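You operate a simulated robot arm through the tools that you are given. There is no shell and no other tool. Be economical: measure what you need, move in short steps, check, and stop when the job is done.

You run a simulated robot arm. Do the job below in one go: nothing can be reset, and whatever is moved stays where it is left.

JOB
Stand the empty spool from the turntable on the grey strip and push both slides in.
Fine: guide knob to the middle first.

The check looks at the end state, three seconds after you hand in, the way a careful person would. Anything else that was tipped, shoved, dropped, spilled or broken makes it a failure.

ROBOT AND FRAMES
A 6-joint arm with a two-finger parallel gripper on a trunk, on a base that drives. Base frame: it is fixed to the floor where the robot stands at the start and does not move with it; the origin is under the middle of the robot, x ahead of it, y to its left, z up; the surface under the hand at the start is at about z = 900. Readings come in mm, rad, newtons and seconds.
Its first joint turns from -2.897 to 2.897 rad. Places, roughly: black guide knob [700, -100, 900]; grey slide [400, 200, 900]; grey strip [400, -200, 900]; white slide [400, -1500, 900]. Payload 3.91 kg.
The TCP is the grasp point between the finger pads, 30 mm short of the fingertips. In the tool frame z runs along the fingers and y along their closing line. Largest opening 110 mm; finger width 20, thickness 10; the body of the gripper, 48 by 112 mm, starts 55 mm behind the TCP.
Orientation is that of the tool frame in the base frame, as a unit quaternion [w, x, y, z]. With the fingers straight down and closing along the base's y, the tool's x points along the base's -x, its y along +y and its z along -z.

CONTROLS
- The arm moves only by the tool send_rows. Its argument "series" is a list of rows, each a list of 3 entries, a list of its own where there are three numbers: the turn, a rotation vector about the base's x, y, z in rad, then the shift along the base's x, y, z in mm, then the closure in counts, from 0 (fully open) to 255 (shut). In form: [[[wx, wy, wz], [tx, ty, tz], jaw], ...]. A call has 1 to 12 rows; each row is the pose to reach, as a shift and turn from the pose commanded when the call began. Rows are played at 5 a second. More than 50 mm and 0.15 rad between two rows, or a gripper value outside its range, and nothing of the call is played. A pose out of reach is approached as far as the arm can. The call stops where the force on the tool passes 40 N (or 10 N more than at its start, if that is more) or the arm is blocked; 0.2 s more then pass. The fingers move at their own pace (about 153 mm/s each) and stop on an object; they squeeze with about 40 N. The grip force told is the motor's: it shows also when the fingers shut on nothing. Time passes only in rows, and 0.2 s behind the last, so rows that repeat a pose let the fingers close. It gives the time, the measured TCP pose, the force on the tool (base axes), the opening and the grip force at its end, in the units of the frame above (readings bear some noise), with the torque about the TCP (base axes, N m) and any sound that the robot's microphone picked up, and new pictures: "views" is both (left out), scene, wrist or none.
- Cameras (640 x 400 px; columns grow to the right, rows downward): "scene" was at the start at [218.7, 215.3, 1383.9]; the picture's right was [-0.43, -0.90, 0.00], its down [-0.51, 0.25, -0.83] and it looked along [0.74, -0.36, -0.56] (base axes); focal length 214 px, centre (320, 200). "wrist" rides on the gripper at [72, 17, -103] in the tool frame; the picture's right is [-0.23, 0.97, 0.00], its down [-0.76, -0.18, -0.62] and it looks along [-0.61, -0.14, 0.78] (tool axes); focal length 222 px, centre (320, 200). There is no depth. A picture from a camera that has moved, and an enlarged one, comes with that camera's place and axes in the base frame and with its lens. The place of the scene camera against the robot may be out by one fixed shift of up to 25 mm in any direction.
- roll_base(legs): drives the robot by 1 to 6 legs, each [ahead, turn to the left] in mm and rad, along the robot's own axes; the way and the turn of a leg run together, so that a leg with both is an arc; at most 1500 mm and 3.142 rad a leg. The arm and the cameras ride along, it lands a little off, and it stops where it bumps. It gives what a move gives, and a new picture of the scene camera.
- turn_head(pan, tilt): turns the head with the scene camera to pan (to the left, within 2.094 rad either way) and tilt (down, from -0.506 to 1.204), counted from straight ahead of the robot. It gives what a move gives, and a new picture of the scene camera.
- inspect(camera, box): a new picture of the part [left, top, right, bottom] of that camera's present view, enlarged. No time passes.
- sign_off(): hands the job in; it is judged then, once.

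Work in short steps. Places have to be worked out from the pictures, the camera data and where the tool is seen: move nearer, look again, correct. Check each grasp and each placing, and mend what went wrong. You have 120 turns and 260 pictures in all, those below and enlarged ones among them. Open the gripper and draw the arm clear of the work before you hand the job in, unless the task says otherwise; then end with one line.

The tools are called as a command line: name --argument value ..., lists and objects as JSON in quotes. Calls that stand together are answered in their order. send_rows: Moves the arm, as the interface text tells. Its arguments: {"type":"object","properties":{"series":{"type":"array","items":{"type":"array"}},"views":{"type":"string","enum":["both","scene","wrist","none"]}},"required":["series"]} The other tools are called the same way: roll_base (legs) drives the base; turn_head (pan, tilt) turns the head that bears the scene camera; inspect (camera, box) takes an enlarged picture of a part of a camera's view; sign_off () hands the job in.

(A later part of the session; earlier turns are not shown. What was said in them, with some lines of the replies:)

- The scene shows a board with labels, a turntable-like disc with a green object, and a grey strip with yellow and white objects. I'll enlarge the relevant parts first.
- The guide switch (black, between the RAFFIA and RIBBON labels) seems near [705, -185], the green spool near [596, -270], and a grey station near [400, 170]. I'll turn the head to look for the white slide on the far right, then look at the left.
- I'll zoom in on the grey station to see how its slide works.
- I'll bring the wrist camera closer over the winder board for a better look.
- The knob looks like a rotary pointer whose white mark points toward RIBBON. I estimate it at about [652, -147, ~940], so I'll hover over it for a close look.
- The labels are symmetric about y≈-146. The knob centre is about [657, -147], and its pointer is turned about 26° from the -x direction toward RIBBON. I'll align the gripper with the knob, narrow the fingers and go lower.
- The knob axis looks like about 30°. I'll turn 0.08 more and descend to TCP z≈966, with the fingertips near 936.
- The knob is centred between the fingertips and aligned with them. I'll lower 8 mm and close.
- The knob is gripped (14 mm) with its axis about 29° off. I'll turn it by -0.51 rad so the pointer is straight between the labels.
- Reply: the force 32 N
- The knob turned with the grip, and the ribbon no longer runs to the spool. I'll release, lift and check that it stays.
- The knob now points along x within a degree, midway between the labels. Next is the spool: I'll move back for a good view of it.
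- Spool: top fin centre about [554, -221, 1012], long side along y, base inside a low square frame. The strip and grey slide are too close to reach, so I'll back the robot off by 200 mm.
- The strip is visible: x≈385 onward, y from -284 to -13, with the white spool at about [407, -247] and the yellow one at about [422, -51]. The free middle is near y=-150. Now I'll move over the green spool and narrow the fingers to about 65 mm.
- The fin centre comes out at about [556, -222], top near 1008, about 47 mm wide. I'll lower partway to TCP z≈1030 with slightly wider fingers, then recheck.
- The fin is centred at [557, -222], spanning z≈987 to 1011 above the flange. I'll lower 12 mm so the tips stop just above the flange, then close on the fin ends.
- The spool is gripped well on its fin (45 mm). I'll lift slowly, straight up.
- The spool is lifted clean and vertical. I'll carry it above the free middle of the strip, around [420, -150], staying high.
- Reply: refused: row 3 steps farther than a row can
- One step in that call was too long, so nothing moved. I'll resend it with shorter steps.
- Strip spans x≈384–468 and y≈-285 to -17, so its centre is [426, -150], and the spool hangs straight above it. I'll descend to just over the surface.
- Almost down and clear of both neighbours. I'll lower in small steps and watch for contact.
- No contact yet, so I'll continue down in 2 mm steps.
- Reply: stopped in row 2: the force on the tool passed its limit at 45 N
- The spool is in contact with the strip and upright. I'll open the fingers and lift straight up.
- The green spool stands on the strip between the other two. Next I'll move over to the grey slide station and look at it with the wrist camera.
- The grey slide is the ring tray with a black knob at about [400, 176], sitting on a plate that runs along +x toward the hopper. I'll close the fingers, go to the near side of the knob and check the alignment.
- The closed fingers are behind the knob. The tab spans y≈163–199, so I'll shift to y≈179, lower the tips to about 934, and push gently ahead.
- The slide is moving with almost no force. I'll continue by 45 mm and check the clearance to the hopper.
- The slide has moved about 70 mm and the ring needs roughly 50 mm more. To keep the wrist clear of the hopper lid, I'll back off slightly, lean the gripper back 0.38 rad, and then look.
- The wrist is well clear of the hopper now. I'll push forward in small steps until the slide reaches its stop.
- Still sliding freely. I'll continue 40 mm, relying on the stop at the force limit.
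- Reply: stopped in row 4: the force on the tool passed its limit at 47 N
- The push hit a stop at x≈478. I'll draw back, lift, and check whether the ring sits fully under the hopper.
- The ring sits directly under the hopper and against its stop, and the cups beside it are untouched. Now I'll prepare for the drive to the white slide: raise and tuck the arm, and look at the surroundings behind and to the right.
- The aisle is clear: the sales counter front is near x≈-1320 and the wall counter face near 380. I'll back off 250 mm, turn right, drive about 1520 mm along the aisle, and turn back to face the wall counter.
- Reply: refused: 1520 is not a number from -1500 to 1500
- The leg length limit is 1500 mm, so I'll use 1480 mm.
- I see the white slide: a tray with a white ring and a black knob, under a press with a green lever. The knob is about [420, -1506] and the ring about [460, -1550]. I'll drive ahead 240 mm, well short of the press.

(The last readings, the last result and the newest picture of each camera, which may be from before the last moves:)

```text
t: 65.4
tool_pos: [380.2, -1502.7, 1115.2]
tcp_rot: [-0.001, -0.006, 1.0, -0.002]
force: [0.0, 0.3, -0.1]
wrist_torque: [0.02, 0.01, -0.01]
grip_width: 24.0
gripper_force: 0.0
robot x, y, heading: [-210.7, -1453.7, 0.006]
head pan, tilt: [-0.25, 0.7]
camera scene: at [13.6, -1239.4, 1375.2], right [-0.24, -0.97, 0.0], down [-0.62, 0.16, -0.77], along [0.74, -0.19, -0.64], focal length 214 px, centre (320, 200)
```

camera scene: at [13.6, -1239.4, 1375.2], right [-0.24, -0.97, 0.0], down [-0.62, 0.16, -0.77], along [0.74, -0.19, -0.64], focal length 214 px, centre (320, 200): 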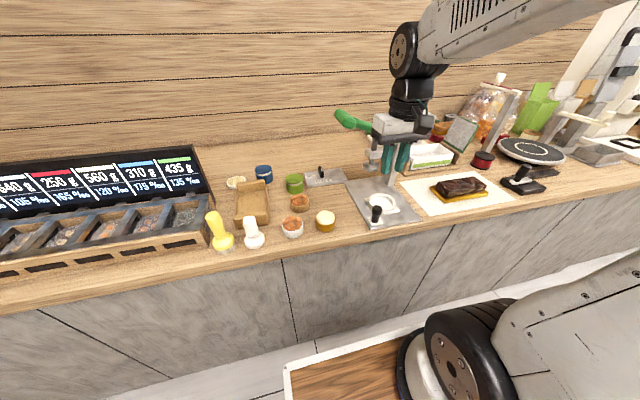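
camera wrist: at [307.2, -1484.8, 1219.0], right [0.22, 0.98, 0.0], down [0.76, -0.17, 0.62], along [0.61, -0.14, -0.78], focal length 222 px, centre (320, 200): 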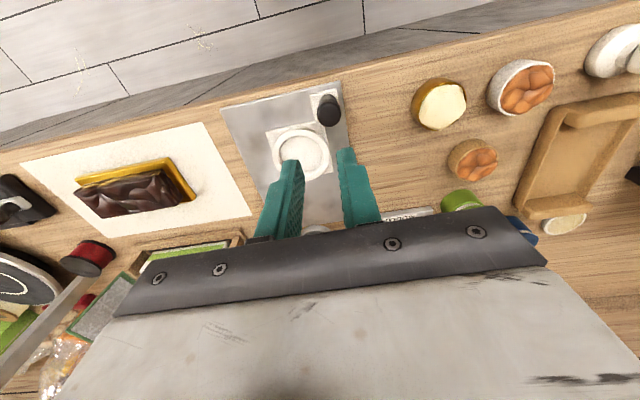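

The white tray's knob comes out at about [382, -1494] and the ring at [447, -1547], with the plate aligned along x. I'll close the fingers and go behind the knob as before.

send_rows --series '[[[0, 0, 0], [-20, 3, -30], 255], [[0, 0, 0], [-42, 8, -70], 255], [[0, 0, 0], [-44, 8, -115], 255], [[0, 0, 0], [-44, 8, -135], 255], [[0, 0, 0], [-44, 8, -150], 255]]' --views "wrist"

inspect --camera "scene" --box '[310, 90, 470, 240]'

```text
t: 66.6
tool_pos: [336.9, -1492.7, 964.0]
tcp_rot: [-0.001, -0.006, 1.0, -0.003]
force: [0.4, -0.3, -0.4]
wrist_torque: [0.06, 0.0, -0.01]
grip_width: 0.0
gripper_force: 37.7
robot x, y, heading: [-204.8, -1452.4, 0.005]
head pan, tilt: [-0.25, 0.7]
camera wrist: at [264.6, -1476.6, 1068.2], right [0.22, 0.98, 0.0], down [0.77, -0.17, 0.62], along [0.61, -0.14, -0.78], focal length 222 px, centre (320, 200)
```

wrist: 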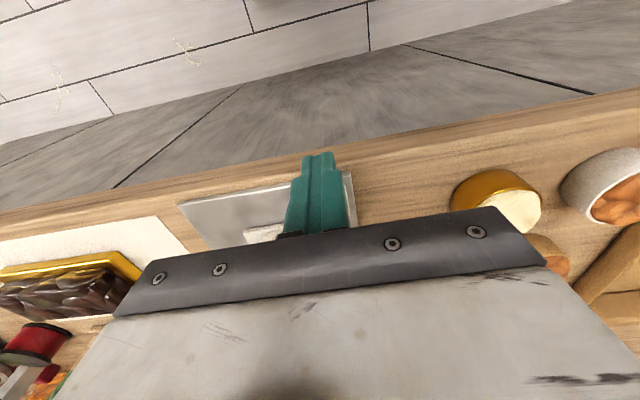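

```text
2.67 times, centred on (390, 165) of scene
camera zoom: at [13.4, -1239.4, 1375.2], right [-0.24, -0.97, 0.0], down [-0.62, 0.16, -0.76], along [0.74, -0.19, -0.64], focal length 572 px, centre (133, 293)
```

zoom: 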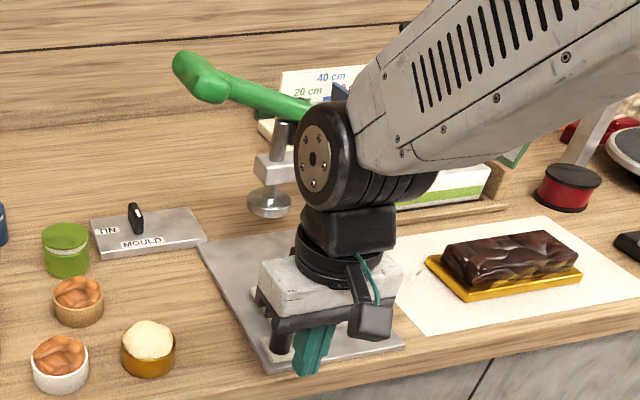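

The fingers are just behind the knob. I'll push slowly with a 3 mm shift to the left, then check that the tray moves.

send_rows --series '[[[0, 0, 0], [6, 3, 0], 255], [[0, 0, 0], [14, 3, 0], 255], [[0, 0, 0], [22, 3, 0], 255], [[0, 0, 0], [29, 3, 0], 255], [[0, 0, 0], [36, 3, 0], 255], [[0, 0, 0], [43, 3, 0], 255]]' --views "wrist"

inspect --camera "scene" --box '[310, 90, 470, 240]'

```text
t: 68.0
tool_pos: [381.9, -1491.8, 965.7]
tcp_rot: [-0.002, -0.005, 1.0, -0.003]
force: [0.7, 0.5, 0.0]
wrist_torque: [-0.01, 0.02, 0.01]
grip_width: 0.0
gripper_force: 37.8
robot x, y, heading: [-206.3, -1448.0, 0.006]
head pan, tilt: [-0.25, 0.7]
camera wrist: at [308.5, -1475.8, 1068.7], right [0.22, 0.98, -0.01], down [0.77, -0.17, 0.62], along [0.61, -0.14, -0.78], focal length 222 px, centre (320, 200)
```

wrist: 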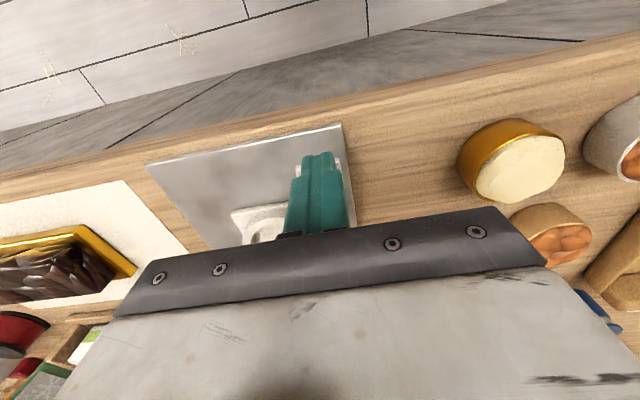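

```text
2.67 times, centred on (390, 165) of scene
camera zoom: at [13.5, -1239.4, 1375.2], right [-0.24, -0.97, 0.0], down [-0.62, 0.16, -0.76], along [0.74, -0.19, -0.64], focal length 572 px, centre (133, 293)
```

zoom: 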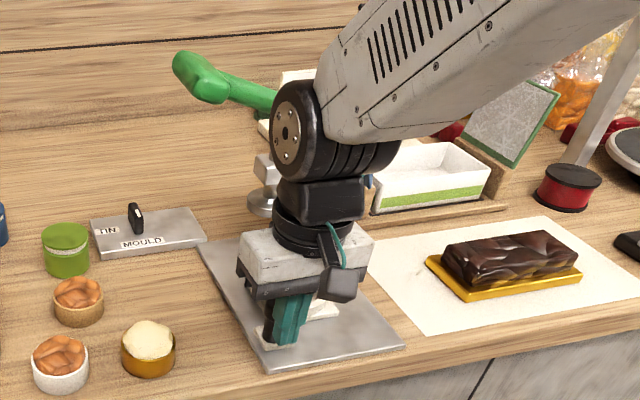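

The tray moves with the push. I'll back off, lean the gripper back 0.38 rad and shift 4 mm to the left before pushing on.

send_rows --series '[[[0, 0, 0], [-18, 0, 0], 255], [[0, -0.13, 0], [-26, 4, 0], 255], [[0, -0.26, 0], [-26, 4, 0], 255], [[0, -0.38, 0], [-26, 4, 0], 255], [[0, -0.38, 0], [-26, 4, 0], 255]]' --views "wrist"

inspect --camera "scene" --box '[310, 90, 470, 240]'

```text
t: 69.2
tool_pos: [390.6, -1489.0, 983.5]
tcp_rot: [0.187, -0.005, 0.982, -0.003]
force: [0.3, 1.2, 0.3]
wrist_torque: [-0.01, 0.02, -0.01]
grip_width: 0.1
gripper_force: 37.2
out of reach, approached as far as the arm can: row 3, 4, 5
robot x, y, heading: [-206.5, -1452.3, 0.005]
head pan, tilt: [-0.25, 0.7]
camera wrist: at [284.7, -1471.3, 1053.1], right [0.2, 0.98, 0.08], down [0.48, -0.17, 0.86], along [0.85, -0.14, -0.5], focal length 222 px, centre (320, 200)
```

wrist: 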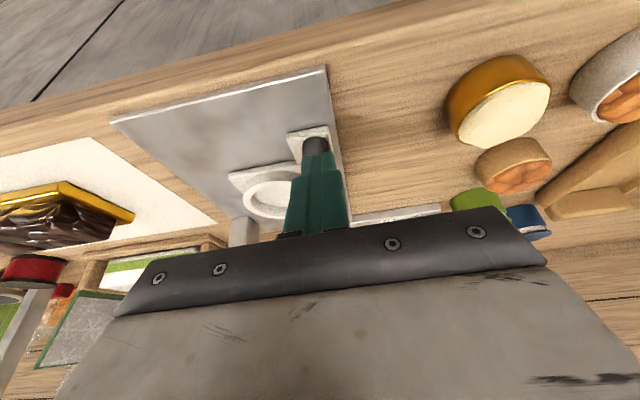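

```text
2.67 times, centred on (390, 165) of scene
camera zoom: at [13.6, -1239.4, 1375.2], right [-0.24, -0.97, 0.0], down [-0.62, 0.16, -0.76], along [0.74, -0.19, -0.64], focal length 572 px, centre (133, 293)
```

zoom: 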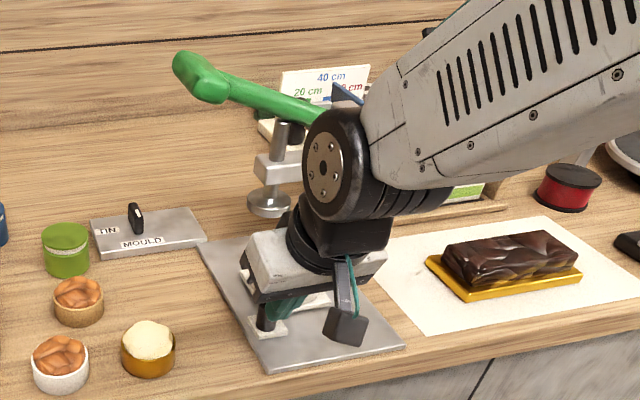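

The tilted pose was out of reach, so the fingertips ended up just over the knob without touching it. I'll raise the arm and back the base off 100 mm to get room.

send_rows --series '[[[0, 0, 0], [0, 0, 25], 255], [[0, 0, 0], [0, 0, 60], 255]]' --views "none"

roll_base --legs '[[-100, 0]]'

send_rows --series '[[[0, 0, 0], [10, 0, 0], 255], [[0, 0, 0], [30, 0, 10], 255]]' --views "wrist"

```text
t: 69.8
tool_pos: [393.0, -1491.2, 1041.7]
tcp_rot: [0.188, -0.005, 0.982, -0.004]
force: [0.2, 0.9, 0.4]
wrist_torque: [-0.01, 0.0, 0.0]
grip_width: 0.0
gripper_force: 38.3
robot x, y, heading: [-205.0, -1448.9, 0.007]
head pan, tilt: [-0.25, 0.7]
```

```text
t: 71.0
tool_pos: [292.0, -1488.6, 1043.7]
tcp_rot: [0.187, -0.006, 0.982, -0.003]
force: [-0.5, 0.1, 0.1]
wrist_torque: [-0.03, -0.01, 0.01]
grip_width: 0.1
gripper_force: 37.7
robot x, y, heading: [-313.1, -1449.3, 0.003]
head pan, tilt: [-0.25, 0.7]
camera scene: at [-89.0, -1239.6, 1375.2], right [-0.24, -0.97, 0.0], down [-0.63, 0.16, -0.76], along [0.74, -0.18, -0.64], focal length 214 px, centre (320, 200)
```

scene: 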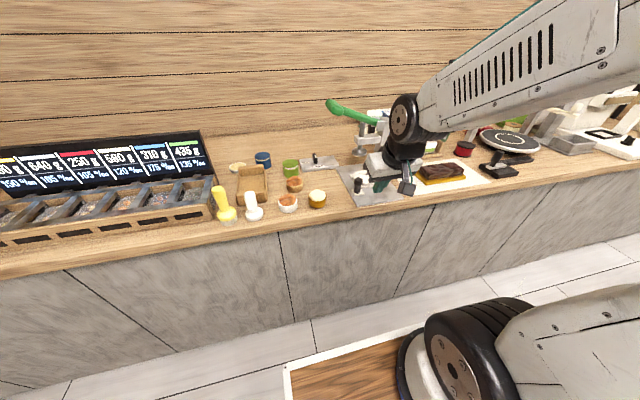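

```text
t: 71.6
tool_pos: [320.6, -1488.2, 1051.4]
tcp_rot: [0.188, -0.006, 0.982, -0.004]
force: [-0.2, 0.3, 1.2]
wrist_torque: [0.0, 0.01, -0.01]
grip_width: 0.0
gripper_force: 37.9
robot x, y, heading: [-310.3, -1450.5, 0.005]
head pan, tilt: [-0.25, 0.7]
camera wrist: at [214.0, -1471.0, 1121.1], right [0.2, 0.98, 0.08], down [0.48, -0.16, 0.86], along [0.85, -0.14, -0.5], focal length 222 px, centre (320, 200)
```

wrist: 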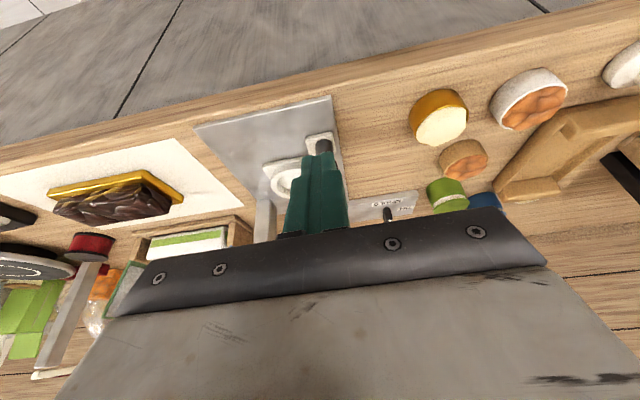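

Knob is at about [405, -1495]. I'll lower behind it at x≈345, y≈-1493, and then look.

send_rows --series '[[[0, 0, 0], [8, -2, -30], 255], [[0, 0, 0], [16, -5, -60], 255], [[0, 0, 0], [22, -5, -86], 255], [[0, 0, 0], [22, -5, -86], 255]]' --views "wrist"

inspect --camera "scene" --box '[310, 90, 470, 220]'

```text
t: 72.6
tool_pos: [340.7, -1493.9, 964.2]
tcp_rot: [0.187, -0.006, 0.982, -0.004]
force: [0.1, 0.4, 0.2]
wrist_torque: [-0.01, 0.02, 0.0]
grip_width: 0.0
gripper_force: 37.3
robot x, y, heading: [-308.6, -1451.6, 0.009]
head pan, tilt: [-0.25, 0.7]
camera wrist: at [235.0, -1476.2, 1034.0], right [0.2, 0.98, 0.08], down [0.48, -0.16, 0.86], along [0.85, -0.14, -0.5], focal length 222 px, centre (320, 200)
```

wrist: 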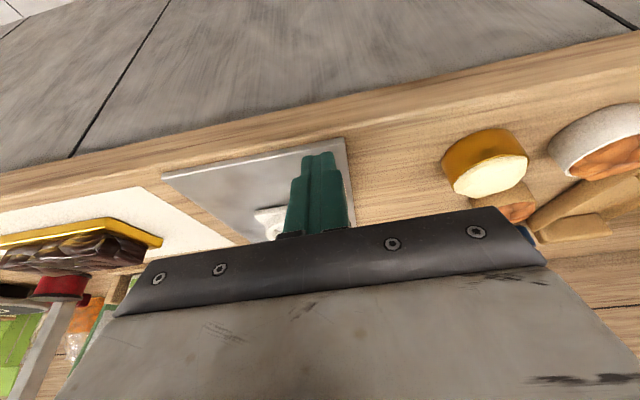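

```text
3.08 times, centred on (390, 155) of scene
camera zoom: at [-89.0, -1239.6, 1375.2], right [-0.24, -0.97, 0.0], down [-0.63, 0.16, -0.76], along [0.74, -0.18, -0.64], focal length 660 px, centre (105, 338)
```

zoom: 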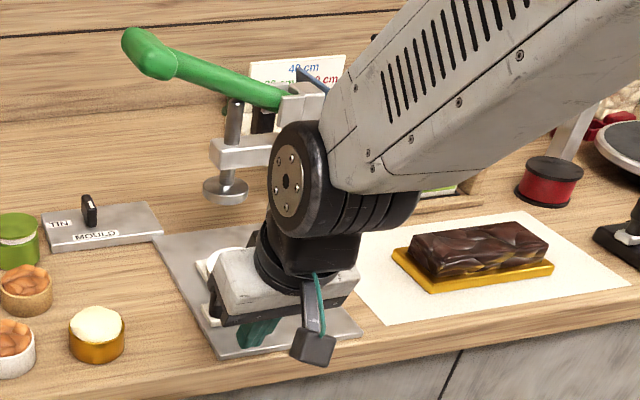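

All set behind the knob. I'll push ahead in small steps.

send_rows --series '[[[0, 0, 0], [8, 0, 0], 255], [[0, 0, 0], [16, 0, 0], 255], [[0, 0, 0], [24, 0, 0], 255], [[0, 0, 0], [31, 0, 0], 255], [[0, 0, 0], [38, 0, 0], 255], [[0, 0, 0], [45, 0, 0], 255], [[0, 0, 0], [52, 0, 0], 255], [[0, 0, 0], [59, 0, 0], 255]]' --views "wrist"

inspect --camera "scene" --box '[310, 90, 470, 220]'

```text
t: 74.4
tool_pos: [401.7, -1494.6, 966.3]
tcp_rot: [0.187, -0.005, 0.982, -0.003]
force: [-1.0, -0.6, 0.6]
wrist_torque: [-0.01, 0.0, -0.02]
grip_width: 0.0
gripper_force: 37.7
robot x, y, heading: [-312.4, -1452.8, 0.002]
head pan, tilt: [-0.25, 0.7]
camera wrist: at [295.7, -1477.5, 1034.9], right [0.2, 0.98, 0.08], down [0.48, -0.17, 0.86], along [0.85, -0.14, -0.5], focal length 222 px, centre (320, 200)
```

wrist: 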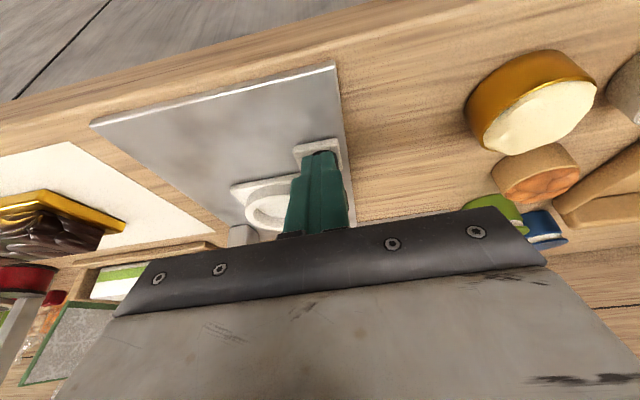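

```text
3.08 times, centred on (390, 155) of scene
camera zoom: at [-89.0, -1239.6, 1375.2], right [-0.24, -0.97, 0.0], down [-0.63, 0.16, -0.76], along [0.74, -0.18, -0.64], focal length 660 px, centre (105, 338)
```

zoom: 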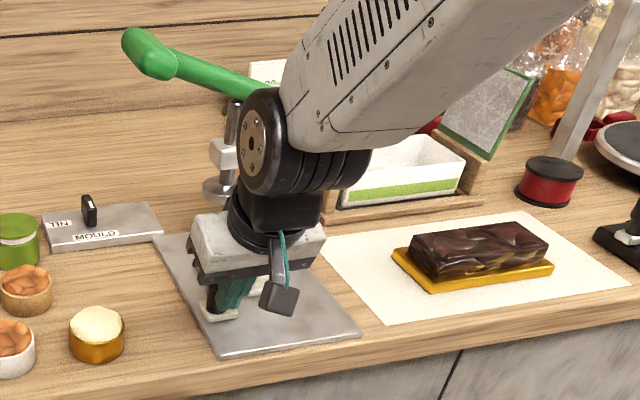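

The tray follows, with the fingers centred on its tab. I'll continue with small steps, watching the clearance to the green lever.

send_rows --series '[[[0, 0, 0], [6, 0, 0], 255], [[0, 0, 0], [12, 0, 0], 255], [[0, 0, 0], [18, 0, 0], 255], [[0, 0, 0], [24, 0, 0], 255], [[0, 0, 0], [30, 0, 0], 255]]' --views "wrist"

inspect --camera "scene" --box '[310, 90, 470, 220]'

```text
t: 75.6
tool_pos: [432.5, -1495.0, 968.9]
tcp_rot: [0.187, -0.007, 0.982, -0.002]
force: [0.1, 0.4, -0.2]
wrist_torque: [0.03, 0.0, 0.0]
grip_width: 0.0
gripper_force: 37.7
robot x, y, heading: [-308.4, -1448.9, 0.007]
head pan, tilt: [-0.25, 0.7]
camera wrist: at [326.9, -1476.6, 1035.9], right [0.2, 0.98, 0.08], down [0.48, -0.17, 0.86], along [0.85, -0.14, -0.5], focal length 222 px, centre (320, 200)
```

wrist: 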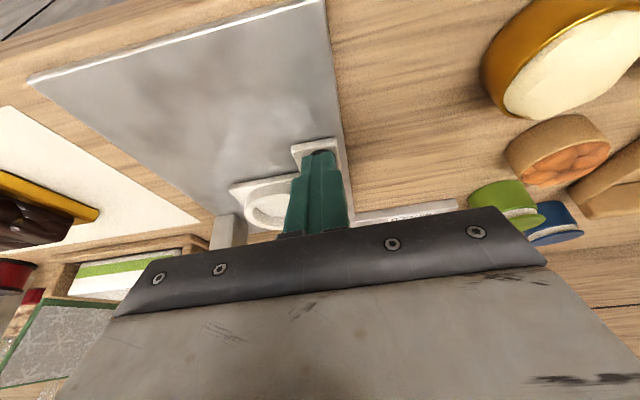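

```text
3.08 times, centred on (390, 155) of scene
camera zoom: at [-89.0, -1239.6, 1375.2], right [-0.24, -0.97, 0.0], down [-0.63, 0.16, -0.76], along [0.74, -0.18, -0.64], focal length 660 px, centre (105, 338)
```

zoom: 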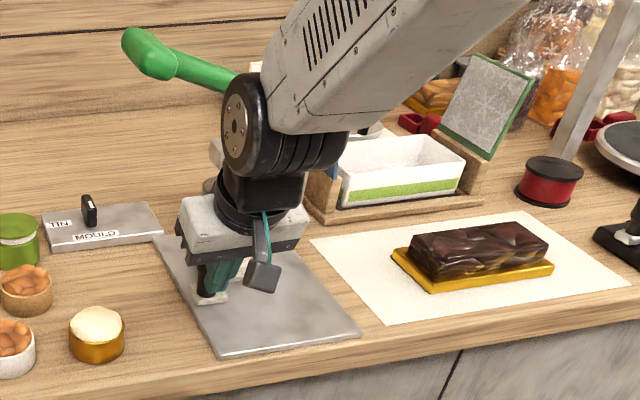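

Still free. I'll continue in 4 mm steps toward the stop.

send_rows --series '[[[0, 0, 0], [4, 0, -1], 255], [[0, 0, 0], [8, 0, -2], 255], [[0, 0, 0], [12, 0, -2], 255], [[0, 0, 0], [16, 0, -2], 255], [[0, 0, 0], [20, 0, -2], 255], [[0, 0, 0], [24, 0, -2], 255]]' --views "wrist"

inspect --camera "scene" --box '[310, 90, 470, 220]'

```text
t: 77.0
tool_pos: [457.1, -1494.3, 965.6]
tcp_rot: [0.189, -0.006, 0.982, -0.004]
force: [-0.9, -0.6, 0.8]
wrist_torque: [-0.02, 0.01, -0.02]
grip_width: 0.3
gripper_force: 37.1
robot x, y, heading: [-308.5, -1454.5, 0.007]
head pan, tilt: [-0.25, 0.7]
camera wrist: at [350.1, -1476.6, 1034.5], right [0.2, 0.98, 0.08], down [0.48, -0.16, 0.86], along [0.85, -0.14, -0.5], focal length 222 px, centre (320, 200)
```

wrist: 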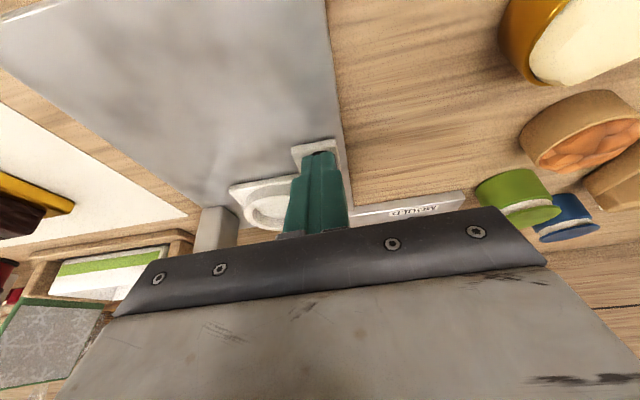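

```text
3.08 times, centred on (390, 155) of scene
camera zoom: at [-89.0, -1239.6, 1375.2], right [-0.24, -0.97, 0.0], down [-0.63, 0.16, -0.76], along [0.74, -0.18, -0.64], focal length 660 px, centre (105, 338)
```

zoom: 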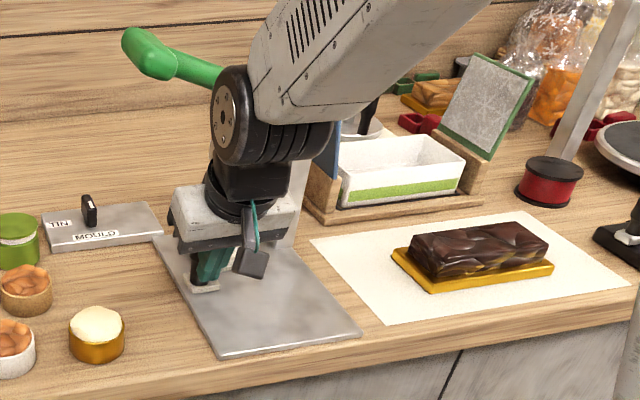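

Still free with room to the plunger; I'll continue.

send_rows --series '[[[0, 0, 0], [4, 0, 0], 255], [[0, 0, 0], [8, 0, 0], 255], [[0, 0, 0], [12, 0, 0], 255], [[0, 0, 0], [16, 0, 0], 255], [[0, 0, 0], [20, 0, 0], 255], [[0, 0, 0], [24, 0, 0], 255]]' --views "none"

inspect --camera "scene" --box '[310, 90, 470, 220]'

```text
t: 78.0
tool_pos: [467.2, -1495.8, 961.7]
tcp_rot: [0.182, -0.006, 0.983, -0.003]
force: [-14.7, 1.1, 5.7]
wrist_torque: [0.13, 0.25, 0.01]
grip_width: 0.0
gripper_force: 38.2
robot x, y, heading: [-309.7, -1451.4, 0.007]
head pan, tilt: [-0.25, 0.7]
stopped in row 5: the force on the tool passed its limit at 46 N (the readings are from after the stop); the commanded pose is now the measured one
```

```text
3.08 times, centred on (390, 155) of scene
camera zoom: at [-90.1, -1239.6, 1375.3], right [-0.24, -0.97, 0.0], down [-0.62, 0.16, -0.77], along [0.74, -0.18, -0.64], focal length 660 px, centre (105, 338)
```

zoom: 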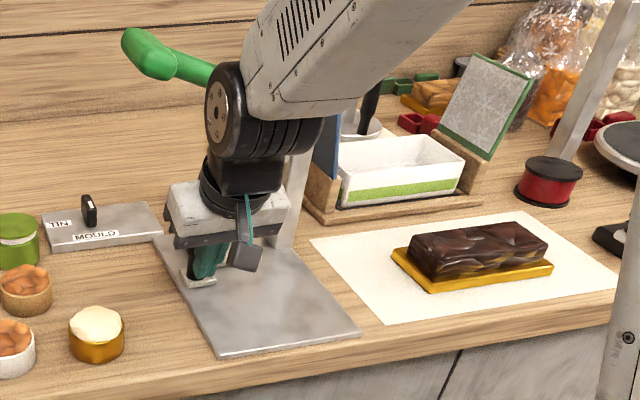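

Reached a firm stop with the same signature as the grey slide. I'll draw back and inspect.

send_rows --series '[[[0, 0, 0], [-30, 0, 0], 255], [[0, 0, 0], [-75, 0, 0], 255], [[0, 0, 0], [-100, 0, 40], 255], [[0, 0.13, 0], [-100, -30, 80], 255], [[0, 0.26, 0], [-100, -60, 120], 255], [[0, 0.36, 0], [-100, -100, 150], 200], [[0, 0.36, 0], [-100, -140, 170], 200]]' --views "none"

inspect --camera "scene" --box '[310, 90, 470, 220]'

inspect --camera "wrist" --box '[200, 0, 500, 210]'

```text
t: 79.7
tool_pos: [369.3, -1634.7, 1132.7]
tcp_rot: [0.003, -0.007, 1.0, -0.001]
force: [-0.7, 0.0, 0.2]
wrist_torque: [-0.04, -0.01, 0.01]
grip_width: 23.6
gripper_force: 0.0
robot x, y, heading: [-309.5, -1455.7, 0.009]
head pan, tilt: [-0.25, 0.7]
```

```text
3.08 times, centred on (390, 155) of scene
camera zoom: at [-89.4, -1239.4, 1375.1], right [-0.24, -0.97, 0.0], down [-0.63, 0.15, -0.76], along [0.74, -0.18, -0.64], focal length 660 px, centre (105, 338)
```

zoom: 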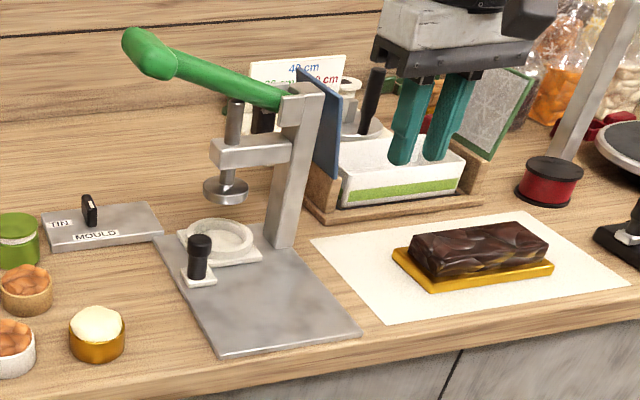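

```text
1.90 times, centred on (350, 105) of wrist
camera zoom: at [294.1, -1617.3, 1236.5], right [0.21, 0.98, 0.0], down [0.76, -0.16, 0.63], along [0.61, -0.14, -0.78], focal length 423 px, centre (263, 381)
```

zoom: 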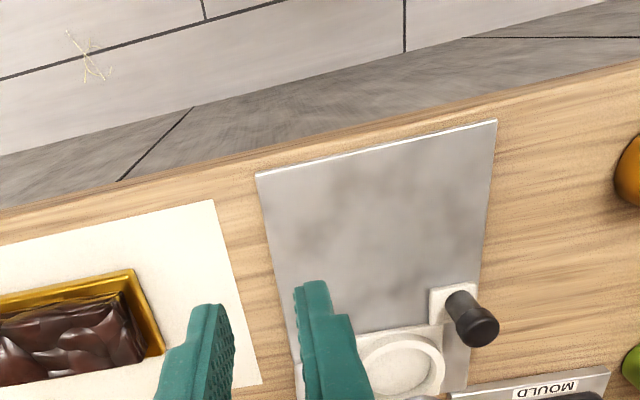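

The white ring sits directly under the plunger. I'll retract the arm upward, open the gripper, and look back at the first station for a final check.

send_rows --series '[[[0, 0, 0], [-10, 40, 40], 100], [[0, 0, 0], [-20, 80, 80], 0], [[0, 0, 0], [-20, 110, 110], 0]]' --views "none"

turn_head --pan 1.1 --tilt 0.3

inspect --camera "scene" --box '[200, 150, 400, 275]'

```text
refused: row 1 steps farther than a row can; nothing moved
```

```text
t: 81.2
tool_pos: [369.0, -1635.9, 1131.7]
tcp_rot: [0.004, -0.007, 1.0, -0.002]
force: [-0.5, 0.4, -1.0]
wrist_torque: [-0.01, -0.02, -0.03]
grip_width: 23.9
gripper_force: 0.0
robot x, y, heading: [-308.9, -1454.1, 0.007]
head pan, tilt: [1.1, 0.3]
camera scene: at [-129.8, -1135.8, 1411.3], right [0.89, -0.45, 0.0], down [-0.13, -0.26, -0.96], along [0.43, 0.85, -0.3], focal length 214 px, centre (320, 200)
```

scene: 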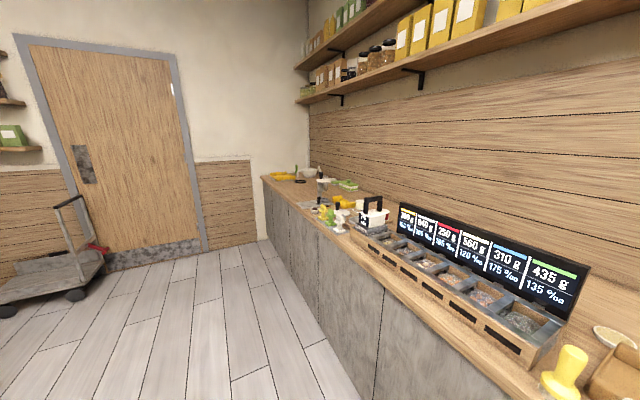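

```text
3.20 times, centred on (300, 212) of scene
camera zoom: at [-129.8, -1135.8, 1411.3], right [0.89, -0.45, 0.0], down [-0.13, -0.26, -0.96], along [0.43, 0.85, -0.3], focal length 686 px, centre (384, 160)
```

zoom: 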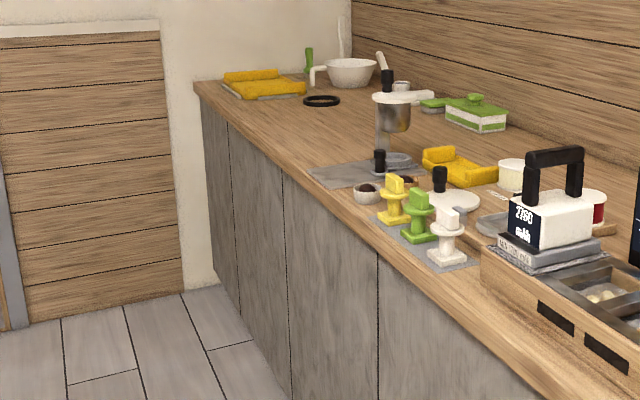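

The first station still looks right: the spool is standing and the grey slide is in. Now I'll retract and open the gripper with shorter steps.

send_rows --series '[[[0, 0, 0], [-5, 0, 40], 100], [[0, 0, 0], [-10, 0, 80], 0], [[0, 0, 0], [-20, 0, 115], 0], [[0, 0, 0], [-20, 0, 115], 0]]' --views "wrist"

```text
t: 82.2
tool_pos: [349.7, -1637.4, 1249.1]
tcp_rot: [0.004, -0.007, 1.0, -0.003]
force: [-0.3, 0.5, -0.1]
wrist_torque: [0.0, 0.0, -0.01]
grip_width: 110.2
gripper_force: 0.0
robot x, y, heading: [-307.0, -1453.4, 0.007]
head pan, tilt: [1.1, 0.3]
camera wrist: at [275.7, -1619.0, 1352.0], right [0.21, 0.98, 0.0], down [0.76, -0.17, 0.63], along [0.62, -0.14, -0.78], focal length 222 px, centre (320, 200)
```

wrist: 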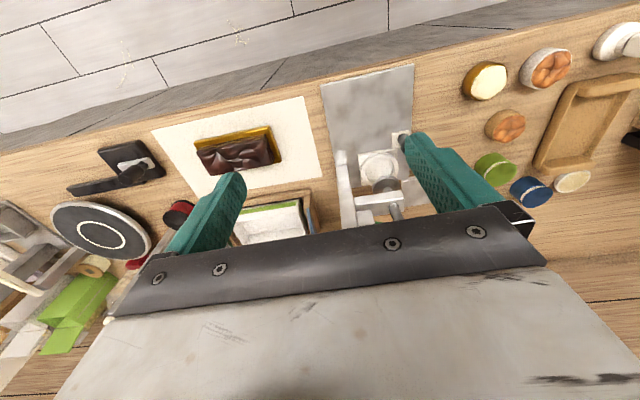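

The tray is under the plunger, everything else is undisturbed, and the arm is clear with the gripper open, so I'm handing in.

sign_off

```text
The job is handed in.
```

I turned the guide knob to the middle, stood the empty green spool on the grey strip between the yellow and white ones, and pushed the grey and white slides in to their stops. The arm is clear with the gripper open, and I saw nothing else disturbed in the pictures.
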